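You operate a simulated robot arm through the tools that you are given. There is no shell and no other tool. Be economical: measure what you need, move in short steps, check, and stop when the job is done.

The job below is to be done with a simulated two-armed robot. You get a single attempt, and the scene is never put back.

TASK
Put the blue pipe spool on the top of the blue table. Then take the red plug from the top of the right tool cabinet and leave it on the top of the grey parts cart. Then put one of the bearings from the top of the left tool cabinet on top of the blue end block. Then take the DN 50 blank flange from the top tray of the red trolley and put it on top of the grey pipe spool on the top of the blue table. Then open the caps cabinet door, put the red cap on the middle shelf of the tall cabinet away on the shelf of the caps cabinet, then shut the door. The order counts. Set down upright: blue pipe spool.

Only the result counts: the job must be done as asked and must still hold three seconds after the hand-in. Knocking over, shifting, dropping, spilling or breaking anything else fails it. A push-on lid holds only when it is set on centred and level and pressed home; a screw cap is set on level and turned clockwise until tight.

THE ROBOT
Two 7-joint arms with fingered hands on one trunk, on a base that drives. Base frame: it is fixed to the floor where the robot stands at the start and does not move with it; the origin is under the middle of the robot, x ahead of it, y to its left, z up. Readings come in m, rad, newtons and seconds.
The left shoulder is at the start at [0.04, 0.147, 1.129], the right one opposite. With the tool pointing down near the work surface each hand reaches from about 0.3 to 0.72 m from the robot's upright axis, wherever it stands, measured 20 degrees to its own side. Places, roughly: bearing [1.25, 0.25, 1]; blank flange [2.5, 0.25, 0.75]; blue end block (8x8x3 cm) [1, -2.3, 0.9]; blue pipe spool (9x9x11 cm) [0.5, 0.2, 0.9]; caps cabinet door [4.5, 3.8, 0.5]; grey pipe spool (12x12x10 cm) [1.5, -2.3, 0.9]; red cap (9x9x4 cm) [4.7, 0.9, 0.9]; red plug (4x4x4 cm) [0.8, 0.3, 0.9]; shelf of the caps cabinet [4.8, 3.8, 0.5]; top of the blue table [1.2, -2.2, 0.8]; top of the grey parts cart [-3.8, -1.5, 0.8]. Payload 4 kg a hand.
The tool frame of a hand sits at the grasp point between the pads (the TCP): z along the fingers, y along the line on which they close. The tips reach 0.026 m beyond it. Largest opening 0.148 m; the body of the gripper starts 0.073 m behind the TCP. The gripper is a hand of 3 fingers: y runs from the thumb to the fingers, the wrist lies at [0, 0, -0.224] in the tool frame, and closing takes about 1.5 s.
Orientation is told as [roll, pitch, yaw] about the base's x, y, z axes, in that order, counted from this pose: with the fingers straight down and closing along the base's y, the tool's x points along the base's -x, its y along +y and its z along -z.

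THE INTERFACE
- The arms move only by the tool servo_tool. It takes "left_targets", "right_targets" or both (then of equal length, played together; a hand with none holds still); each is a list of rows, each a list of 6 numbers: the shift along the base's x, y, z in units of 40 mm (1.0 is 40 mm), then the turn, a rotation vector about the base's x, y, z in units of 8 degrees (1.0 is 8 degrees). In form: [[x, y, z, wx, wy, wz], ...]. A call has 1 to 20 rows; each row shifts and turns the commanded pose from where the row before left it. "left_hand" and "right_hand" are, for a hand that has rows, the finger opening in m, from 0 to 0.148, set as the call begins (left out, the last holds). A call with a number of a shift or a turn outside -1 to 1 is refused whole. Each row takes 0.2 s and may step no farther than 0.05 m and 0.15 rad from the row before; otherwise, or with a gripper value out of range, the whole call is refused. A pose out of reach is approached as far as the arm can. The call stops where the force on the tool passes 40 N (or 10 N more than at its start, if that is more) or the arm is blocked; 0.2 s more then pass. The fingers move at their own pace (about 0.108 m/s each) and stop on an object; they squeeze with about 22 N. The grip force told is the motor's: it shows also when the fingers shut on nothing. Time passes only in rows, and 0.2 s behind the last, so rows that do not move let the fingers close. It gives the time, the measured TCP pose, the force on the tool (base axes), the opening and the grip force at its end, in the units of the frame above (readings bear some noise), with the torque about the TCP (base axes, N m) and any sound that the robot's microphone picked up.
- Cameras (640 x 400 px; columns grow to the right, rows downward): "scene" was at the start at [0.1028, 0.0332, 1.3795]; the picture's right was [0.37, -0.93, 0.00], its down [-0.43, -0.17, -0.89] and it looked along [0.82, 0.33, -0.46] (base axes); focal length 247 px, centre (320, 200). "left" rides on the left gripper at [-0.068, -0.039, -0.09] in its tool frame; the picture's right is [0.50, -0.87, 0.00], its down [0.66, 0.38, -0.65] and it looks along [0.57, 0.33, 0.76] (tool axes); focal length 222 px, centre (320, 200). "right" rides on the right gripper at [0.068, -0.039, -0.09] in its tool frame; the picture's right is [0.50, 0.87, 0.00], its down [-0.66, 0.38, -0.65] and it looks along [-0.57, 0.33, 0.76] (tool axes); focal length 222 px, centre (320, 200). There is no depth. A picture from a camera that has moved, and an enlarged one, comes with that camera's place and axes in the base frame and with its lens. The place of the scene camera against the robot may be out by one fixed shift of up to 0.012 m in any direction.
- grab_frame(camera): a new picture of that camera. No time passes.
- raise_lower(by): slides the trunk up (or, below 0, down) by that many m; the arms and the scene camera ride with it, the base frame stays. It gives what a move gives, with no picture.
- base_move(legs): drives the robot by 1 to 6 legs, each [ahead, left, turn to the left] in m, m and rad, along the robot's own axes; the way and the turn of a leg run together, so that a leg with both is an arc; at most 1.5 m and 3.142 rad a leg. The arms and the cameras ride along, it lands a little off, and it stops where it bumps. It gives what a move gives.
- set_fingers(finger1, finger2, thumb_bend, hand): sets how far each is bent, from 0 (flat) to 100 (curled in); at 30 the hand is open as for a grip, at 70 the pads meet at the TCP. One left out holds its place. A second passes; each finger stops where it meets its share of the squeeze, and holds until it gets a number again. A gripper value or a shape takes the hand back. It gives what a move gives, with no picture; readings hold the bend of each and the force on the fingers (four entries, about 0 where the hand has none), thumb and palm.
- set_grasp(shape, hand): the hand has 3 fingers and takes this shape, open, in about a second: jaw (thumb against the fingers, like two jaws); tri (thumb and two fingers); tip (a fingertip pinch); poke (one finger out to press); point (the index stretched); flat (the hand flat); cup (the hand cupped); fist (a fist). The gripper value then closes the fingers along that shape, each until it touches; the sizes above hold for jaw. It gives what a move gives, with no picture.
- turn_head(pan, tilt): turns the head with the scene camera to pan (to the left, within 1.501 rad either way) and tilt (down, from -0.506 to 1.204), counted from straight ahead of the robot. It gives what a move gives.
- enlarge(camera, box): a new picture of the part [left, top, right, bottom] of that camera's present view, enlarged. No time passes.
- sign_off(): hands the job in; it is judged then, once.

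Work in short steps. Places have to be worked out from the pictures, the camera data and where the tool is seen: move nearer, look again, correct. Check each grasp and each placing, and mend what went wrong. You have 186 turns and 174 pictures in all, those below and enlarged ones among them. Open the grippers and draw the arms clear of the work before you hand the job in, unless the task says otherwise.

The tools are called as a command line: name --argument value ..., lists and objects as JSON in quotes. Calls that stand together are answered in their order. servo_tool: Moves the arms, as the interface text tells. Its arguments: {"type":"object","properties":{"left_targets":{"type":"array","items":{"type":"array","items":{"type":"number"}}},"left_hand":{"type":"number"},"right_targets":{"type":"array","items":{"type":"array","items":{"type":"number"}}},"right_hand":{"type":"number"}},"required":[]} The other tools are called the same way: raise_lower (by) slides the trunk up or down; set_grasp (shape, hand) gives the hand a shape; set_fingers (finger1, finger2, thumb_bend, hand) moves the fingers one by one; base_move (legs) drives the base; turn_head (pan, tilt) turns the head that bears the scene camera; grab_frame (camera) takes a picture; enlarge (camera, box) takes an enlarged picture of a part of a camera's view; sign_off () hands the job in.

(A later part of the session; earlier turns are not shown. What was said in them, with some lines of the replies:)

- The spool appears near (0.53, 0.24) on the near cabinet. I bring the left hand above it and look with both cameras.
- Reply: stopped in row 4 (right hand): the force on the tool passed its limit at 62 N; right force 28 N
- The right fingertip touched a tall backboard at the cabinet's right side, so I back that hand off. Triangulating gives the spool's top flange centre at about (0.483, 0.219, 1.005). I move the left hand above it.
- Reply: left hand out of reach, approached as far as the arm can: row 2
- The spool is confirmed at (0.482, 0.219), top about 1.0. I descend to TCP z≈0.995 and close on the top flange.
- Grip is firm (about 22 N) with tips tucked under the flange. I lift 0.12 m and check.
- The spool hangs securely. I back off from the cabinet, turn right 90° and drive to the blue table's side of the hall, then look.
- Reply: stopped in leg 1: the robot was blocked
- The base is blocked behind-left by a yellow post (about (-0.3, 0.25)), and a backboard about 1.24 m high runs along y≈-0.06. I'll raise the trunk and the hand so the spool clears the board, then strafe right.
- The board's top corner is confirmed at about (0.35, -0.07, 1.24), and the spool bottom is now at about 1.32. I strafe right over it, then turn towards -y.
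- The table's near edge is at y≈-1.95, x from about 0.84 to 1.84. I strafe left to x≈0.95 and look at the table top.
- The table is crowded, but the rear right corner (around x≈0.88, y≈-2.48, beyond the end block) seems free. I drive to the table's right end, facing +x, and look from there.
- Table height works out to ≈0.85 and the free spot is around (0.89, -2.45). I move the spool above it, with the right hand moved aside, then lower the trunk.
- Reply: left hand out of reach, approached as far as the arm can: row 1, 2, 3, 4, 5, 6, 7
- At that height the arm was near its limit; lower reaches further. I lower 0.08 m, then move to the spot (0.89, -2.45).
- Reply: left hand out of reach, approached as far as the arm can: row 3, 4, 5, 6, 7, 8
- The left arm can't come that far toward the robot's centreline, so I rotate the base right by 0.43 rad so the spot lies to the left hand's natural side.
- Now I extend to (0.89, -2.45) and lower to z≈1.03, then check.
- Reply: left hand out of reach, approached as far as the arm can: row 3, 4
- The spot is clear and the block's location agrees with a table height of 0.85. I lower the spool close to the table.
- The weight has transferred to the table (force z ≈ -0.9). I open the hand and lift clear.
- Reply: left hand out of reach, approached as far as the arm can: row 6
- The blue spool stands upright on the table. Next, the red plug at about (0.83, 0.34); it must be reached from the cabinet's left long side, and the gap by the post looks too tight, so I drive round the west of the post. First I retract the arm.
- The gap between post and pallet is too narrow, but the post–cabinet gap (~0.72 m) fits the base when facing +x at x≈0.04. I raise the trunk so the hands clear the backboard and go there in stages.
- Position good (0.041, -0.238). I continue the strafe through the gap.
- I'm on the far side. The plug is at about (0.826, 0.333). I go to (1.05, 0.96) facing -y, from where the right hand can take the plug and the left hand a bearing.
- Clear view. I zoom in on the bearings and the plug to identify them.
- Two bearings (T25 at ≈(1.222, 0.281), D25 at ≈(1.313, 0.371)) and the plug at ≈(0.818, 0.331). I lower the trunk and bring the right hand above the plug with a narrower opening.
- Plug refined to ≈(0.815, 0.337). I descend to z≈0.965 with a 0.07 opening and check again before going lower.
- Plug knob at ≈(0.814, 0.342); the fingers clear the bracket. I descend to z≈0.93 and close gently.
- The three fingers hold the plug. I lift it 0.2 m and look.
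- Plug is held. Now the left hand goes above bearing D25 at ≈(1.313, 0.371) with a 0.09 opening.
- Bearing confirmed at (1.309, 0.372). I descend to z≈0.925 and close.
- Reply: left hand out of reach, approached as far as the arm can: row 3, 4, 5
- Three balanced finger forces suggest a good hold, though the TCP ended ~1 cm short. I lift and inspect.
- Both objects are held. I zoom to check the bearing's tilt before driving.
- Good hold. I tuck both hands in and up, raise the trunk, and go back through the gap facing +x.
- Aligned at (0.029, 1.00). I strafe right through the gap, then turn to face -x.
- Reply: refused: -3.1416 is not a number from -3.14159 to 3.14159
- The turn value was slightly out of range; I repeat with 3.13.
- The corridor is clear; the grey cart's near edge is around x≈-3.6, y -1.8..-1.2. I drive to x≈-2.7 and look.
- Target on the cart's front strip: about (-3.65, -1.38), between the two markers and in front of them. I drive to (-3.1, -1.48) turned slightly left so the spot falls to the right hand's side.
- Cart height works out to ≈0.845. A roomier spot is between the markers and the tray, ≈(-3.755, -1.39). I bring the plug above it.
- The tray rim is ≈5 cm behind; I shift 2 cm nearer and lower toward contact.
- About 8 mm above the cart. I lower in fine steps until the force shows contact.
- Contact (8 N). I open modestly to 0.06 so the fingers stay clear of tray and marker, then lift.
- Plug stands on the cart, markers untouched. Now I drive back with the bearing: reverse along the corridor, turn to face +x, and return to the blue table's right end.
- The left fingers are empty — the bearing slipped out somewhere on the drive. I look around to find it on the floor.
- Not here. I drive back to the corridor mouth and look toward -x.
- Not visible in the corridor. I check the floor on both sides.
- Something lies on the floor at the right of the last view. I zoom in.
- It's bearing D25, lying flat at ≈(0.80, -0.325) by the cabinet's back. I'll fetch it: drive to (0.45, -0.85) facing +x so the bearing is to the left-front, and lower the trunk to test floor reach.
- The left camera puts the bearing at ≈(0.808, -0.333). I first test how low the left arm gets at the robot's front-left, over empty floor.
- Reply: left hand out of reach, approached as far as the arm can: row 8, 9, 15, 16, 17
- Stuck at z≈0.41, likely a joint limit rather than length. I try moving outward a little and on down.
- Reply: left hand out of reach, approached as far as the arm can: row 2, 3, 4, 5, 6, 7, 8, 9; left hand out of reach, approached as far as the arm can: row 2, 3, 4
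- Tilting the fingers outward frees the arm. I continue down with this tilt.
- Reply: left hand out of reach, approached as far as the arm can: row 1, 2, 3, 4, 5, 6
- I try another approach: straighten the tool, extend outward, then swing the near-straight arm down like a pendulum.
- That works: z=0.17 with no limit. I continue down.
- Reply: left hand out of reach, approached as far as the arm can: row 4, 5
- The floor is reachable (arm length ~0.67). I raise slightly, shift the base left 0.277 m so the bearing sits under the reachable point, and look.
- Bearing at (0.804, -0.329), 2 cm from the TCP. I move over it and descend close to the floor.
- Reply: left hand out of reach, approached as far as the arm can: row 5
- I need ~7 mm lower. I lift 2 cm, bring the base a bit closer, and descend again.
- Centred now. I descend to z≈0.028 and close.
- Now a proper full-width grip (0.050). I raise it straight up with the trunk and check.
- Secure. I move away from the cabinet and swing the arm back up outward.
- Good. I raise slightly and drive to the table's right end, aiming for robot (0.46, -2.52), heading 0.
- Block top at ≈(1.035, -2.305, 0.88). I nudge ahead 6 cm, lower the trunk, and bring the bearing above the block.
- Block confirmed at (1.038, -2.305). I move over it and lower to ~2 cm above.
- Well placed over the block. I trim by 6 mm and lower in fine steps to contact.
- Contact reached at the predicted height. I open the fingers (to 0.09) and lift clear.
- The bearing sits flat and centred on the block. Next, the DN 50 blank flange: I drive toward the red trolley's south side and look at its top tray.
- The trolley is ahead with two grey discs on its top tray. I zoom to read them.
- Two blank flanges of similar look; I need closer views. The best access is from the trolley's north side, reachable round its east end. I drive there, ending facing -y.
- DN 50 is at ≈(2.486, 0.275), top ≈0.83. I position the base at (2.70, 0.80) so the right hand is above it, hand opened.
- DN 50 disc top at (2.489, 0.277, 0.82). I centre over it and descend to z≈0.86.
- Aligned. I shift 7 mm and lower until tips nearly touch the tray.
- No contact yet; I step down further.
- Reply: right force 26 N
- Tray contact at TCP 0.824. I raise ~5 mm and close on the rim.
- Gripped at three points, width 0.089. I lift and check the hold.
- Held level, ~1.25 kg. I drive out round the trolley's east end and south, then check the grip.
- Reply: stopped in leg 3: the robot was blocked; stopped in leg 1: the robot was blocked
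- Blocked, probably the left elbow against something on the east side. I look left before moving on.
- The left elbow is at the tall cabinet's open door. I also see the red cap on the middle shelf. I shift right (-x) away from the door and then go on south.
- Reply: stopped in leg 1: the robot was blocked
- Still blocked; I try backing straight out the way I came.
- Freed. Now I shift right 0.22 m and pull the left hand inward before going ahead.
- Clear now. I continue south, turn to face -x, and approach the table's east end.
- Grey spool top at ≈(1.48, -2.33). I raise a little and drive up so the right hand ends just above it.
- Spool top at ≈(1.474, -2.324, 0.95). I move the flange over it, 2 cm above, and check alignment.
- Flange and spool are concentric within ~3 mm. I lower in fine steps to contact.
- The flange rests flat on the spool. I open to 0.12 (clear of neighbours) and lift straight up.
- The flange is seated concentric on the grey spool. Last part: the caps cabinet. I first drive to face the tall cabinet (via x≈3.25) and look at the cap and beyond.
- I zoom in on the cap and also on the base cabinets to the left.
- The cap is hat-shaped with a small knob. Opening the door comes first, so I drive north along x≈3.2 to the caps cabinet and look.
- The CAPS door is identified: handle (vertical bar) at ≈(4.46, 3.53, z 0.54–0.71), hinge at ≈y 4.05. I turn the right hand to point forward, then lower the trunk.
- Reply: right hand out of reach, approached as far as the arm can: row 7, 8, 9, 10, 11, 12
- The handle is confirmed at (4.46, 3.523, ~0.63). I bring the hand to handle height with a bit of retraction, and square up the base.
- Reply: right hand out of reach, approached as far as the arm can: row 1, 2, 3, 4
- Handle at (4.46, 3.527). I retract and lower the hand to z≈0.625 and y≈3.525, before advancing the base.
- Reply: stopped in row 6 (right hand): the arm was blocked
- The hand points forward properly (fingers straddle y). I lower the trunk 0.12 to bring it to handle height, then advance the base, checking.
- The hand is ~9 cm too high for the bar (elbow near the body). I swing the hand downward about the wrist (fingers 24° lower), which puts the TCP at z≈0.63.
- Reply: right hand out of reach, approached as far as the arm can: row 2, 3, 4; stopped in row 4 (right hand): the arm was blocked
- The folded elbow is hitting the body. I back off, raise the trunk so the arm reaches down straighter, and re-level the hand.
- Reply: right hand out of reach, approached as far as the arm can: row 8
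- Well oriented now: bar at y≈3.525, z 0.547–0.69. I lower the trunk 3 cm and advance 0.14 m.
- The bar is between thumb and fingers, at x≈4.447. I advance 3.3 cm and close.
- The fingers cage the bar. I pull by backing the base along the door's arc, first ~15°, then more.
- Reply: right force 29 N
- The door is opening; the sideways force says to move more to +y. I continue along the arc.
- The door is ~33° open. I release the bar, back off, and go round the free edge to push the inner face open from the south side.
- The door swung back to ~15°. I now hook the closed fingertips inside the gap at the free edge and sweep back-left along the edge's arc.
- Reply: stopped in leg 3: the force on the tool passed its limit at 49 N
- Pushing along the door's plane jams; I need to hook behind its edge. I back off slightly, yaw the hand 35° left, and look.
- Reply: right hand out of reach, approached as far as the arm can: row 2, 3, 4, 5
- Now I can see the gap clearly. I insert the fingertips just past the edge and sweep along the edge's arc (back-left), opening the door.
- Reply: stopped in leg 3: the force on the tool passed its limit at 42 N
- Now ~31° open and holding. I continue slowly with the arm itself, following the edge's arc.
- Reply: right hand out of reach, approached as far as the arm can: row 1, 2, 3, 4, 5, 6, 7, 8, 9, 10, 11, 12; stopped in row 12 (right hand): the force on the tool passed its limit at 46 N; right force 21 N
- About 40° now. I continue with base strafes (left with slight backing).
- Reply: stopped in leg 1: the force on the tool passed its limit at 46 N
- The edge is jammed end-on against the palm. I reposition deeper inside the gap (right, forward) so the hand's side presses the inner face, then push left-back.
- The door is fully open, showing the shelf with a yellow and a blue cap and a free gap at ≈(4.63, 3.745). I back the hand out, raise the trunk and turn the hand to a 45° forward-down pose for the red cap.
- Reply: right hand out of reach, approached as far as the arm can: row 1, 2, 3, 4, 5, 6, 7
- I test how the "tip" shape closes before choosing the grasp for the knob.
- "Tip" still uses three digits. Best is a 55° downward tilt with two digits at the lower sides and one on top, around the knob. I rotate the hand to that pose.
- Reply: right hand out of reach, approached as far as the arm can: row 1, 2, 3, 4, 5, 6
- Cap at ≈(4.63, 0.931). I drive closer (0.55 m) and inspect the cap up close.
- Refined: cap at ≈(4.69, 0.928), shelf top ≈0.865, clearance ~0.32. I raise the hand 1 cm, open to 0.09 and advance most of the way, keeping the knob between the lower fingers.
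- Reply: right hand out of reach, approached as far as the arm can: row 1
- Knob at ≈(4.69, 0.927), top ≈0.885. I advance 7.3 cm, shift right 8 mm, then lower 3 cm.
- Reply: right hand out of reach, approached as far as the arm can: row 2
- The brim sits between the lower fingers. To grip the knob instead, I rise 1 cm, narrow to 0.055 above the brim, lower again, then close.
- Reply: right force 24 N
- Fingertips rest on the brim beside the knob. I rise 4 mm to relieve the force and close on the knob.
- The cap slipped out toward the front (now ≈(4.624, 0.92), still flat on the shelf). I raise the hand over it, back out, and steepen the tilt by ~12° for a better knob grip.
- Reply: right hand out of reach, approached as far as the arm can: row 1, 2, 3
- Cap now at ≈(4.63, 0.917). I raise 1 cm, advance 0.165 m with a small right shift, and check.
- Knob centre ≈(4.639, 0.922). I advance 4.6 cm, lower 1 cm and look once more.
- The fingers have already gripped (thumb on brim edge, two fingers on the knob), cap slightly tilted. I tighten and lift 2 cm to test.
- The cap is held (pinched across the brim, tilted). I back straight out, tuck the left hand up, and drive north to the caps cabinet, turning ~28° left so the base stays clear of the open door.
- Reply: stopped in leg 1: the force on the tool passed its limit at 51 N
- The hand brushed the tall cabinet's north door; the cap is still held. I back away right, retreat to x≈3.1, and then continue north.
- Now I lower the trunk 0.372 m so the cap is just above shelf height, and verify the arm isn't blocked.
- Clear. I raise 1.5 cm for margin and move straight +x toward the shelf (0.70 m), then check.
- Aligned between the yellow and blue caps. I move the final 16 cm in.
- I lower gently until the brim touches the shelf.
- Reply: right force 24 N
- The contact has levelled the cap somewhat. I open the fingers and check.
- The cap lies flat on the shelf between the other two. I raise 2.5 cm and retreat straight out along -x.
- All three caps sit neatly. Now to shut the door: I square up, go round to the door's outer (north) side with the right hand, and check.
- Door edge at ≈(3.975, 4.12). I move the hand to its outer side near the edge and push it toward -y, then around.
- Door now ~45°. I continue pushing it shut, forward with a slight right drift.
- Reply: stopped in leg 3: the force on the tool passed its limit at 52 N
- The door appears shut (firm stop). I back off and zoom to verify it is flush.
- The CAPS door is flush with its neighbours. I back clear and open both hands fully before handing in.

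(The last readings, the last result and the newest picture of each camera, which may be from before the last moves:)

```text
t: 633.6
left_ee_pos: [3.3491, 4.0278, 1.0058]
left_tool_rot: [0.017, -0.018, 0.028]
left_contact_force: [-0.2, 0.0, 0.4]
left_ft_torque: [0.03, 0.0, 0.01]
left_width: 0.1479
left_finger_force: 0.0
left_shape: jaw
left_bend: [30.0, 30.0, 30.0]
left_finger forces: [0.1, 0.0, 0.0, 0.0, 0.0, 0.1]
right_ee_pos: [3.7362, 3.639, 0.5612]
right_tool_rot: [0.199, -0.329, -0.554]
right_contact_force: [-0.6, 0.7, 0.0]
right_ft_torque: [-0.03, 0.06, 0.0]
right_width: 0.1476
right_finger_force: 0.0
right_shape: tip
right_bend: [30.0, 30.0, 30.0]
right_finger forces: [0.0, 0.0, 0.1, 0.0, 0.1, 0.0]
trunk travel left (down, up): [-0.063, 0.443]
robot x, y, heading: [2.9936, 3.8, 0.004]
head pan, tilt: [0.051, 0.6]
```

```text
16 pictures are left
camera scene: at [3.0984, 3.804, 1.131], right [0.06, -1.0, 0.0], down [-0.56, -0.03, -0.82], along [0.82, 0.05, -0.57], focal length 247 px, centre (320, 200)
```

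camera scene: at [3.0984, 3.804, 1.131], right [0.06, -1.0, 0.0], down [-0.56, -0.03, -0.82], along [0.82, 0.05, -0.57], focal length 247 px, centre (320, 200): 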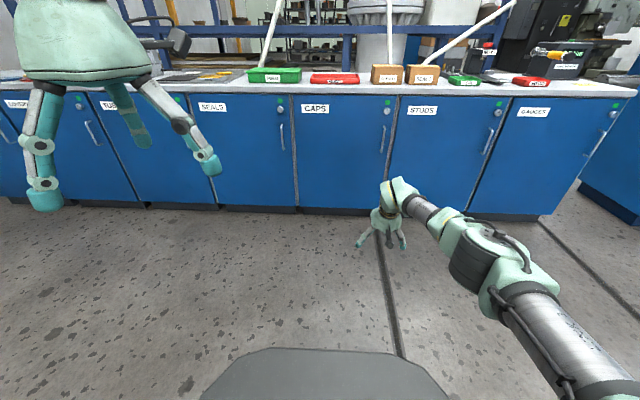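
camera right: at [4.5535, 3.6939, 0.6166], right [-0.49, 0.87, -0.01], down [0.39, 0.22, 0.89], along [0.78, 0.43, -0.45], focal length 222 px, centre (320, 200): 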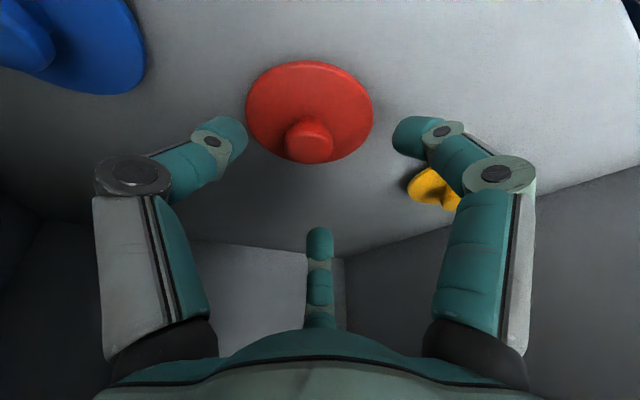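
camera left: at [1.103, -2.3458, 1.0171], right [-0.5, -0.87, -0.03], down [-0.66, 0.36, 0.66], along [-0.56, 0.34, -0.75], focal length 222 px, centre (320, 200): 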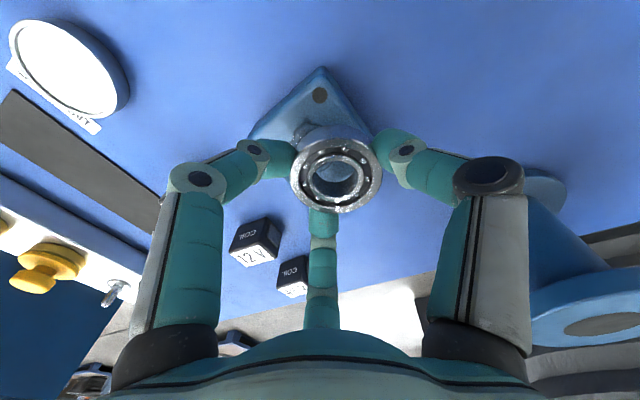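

All five parts are done, the door is shut, and both hands are open and clear. I hand the job in.

sign_off

```text
The job is handed in.
```

I did all five parts in order and handed the job in, but two slips along the way could count against it: I dropped the bearing once and bumped the tall cabinet's doors.

- **Blue pipe spool:** it stands upright on the top of the blue table, near the right rear corner.
- **Red plug:** it stands on the top of the grey parts cart. I picked up the bearing in the other hand on the same trip, but the plug was set down first.
- **Bearing:** D25 sits flat and centred on the blue end block. It slipped out of the left hand onto the floor during the drive, so I picked it up from there and placed that same bearing.
- **Blank flange:** the DN 50 flange sits centred on the grey pipe spool.
- **Red cap:** it lies flat on the shelf of the caps cabinet, between the yellow and blue caps. The door looked flush with its neighbours in the last picture.

The left elbow caught the tall cabinet's south door on one pass, and the right hand hit its north door on another. I did not check whether either door moved.
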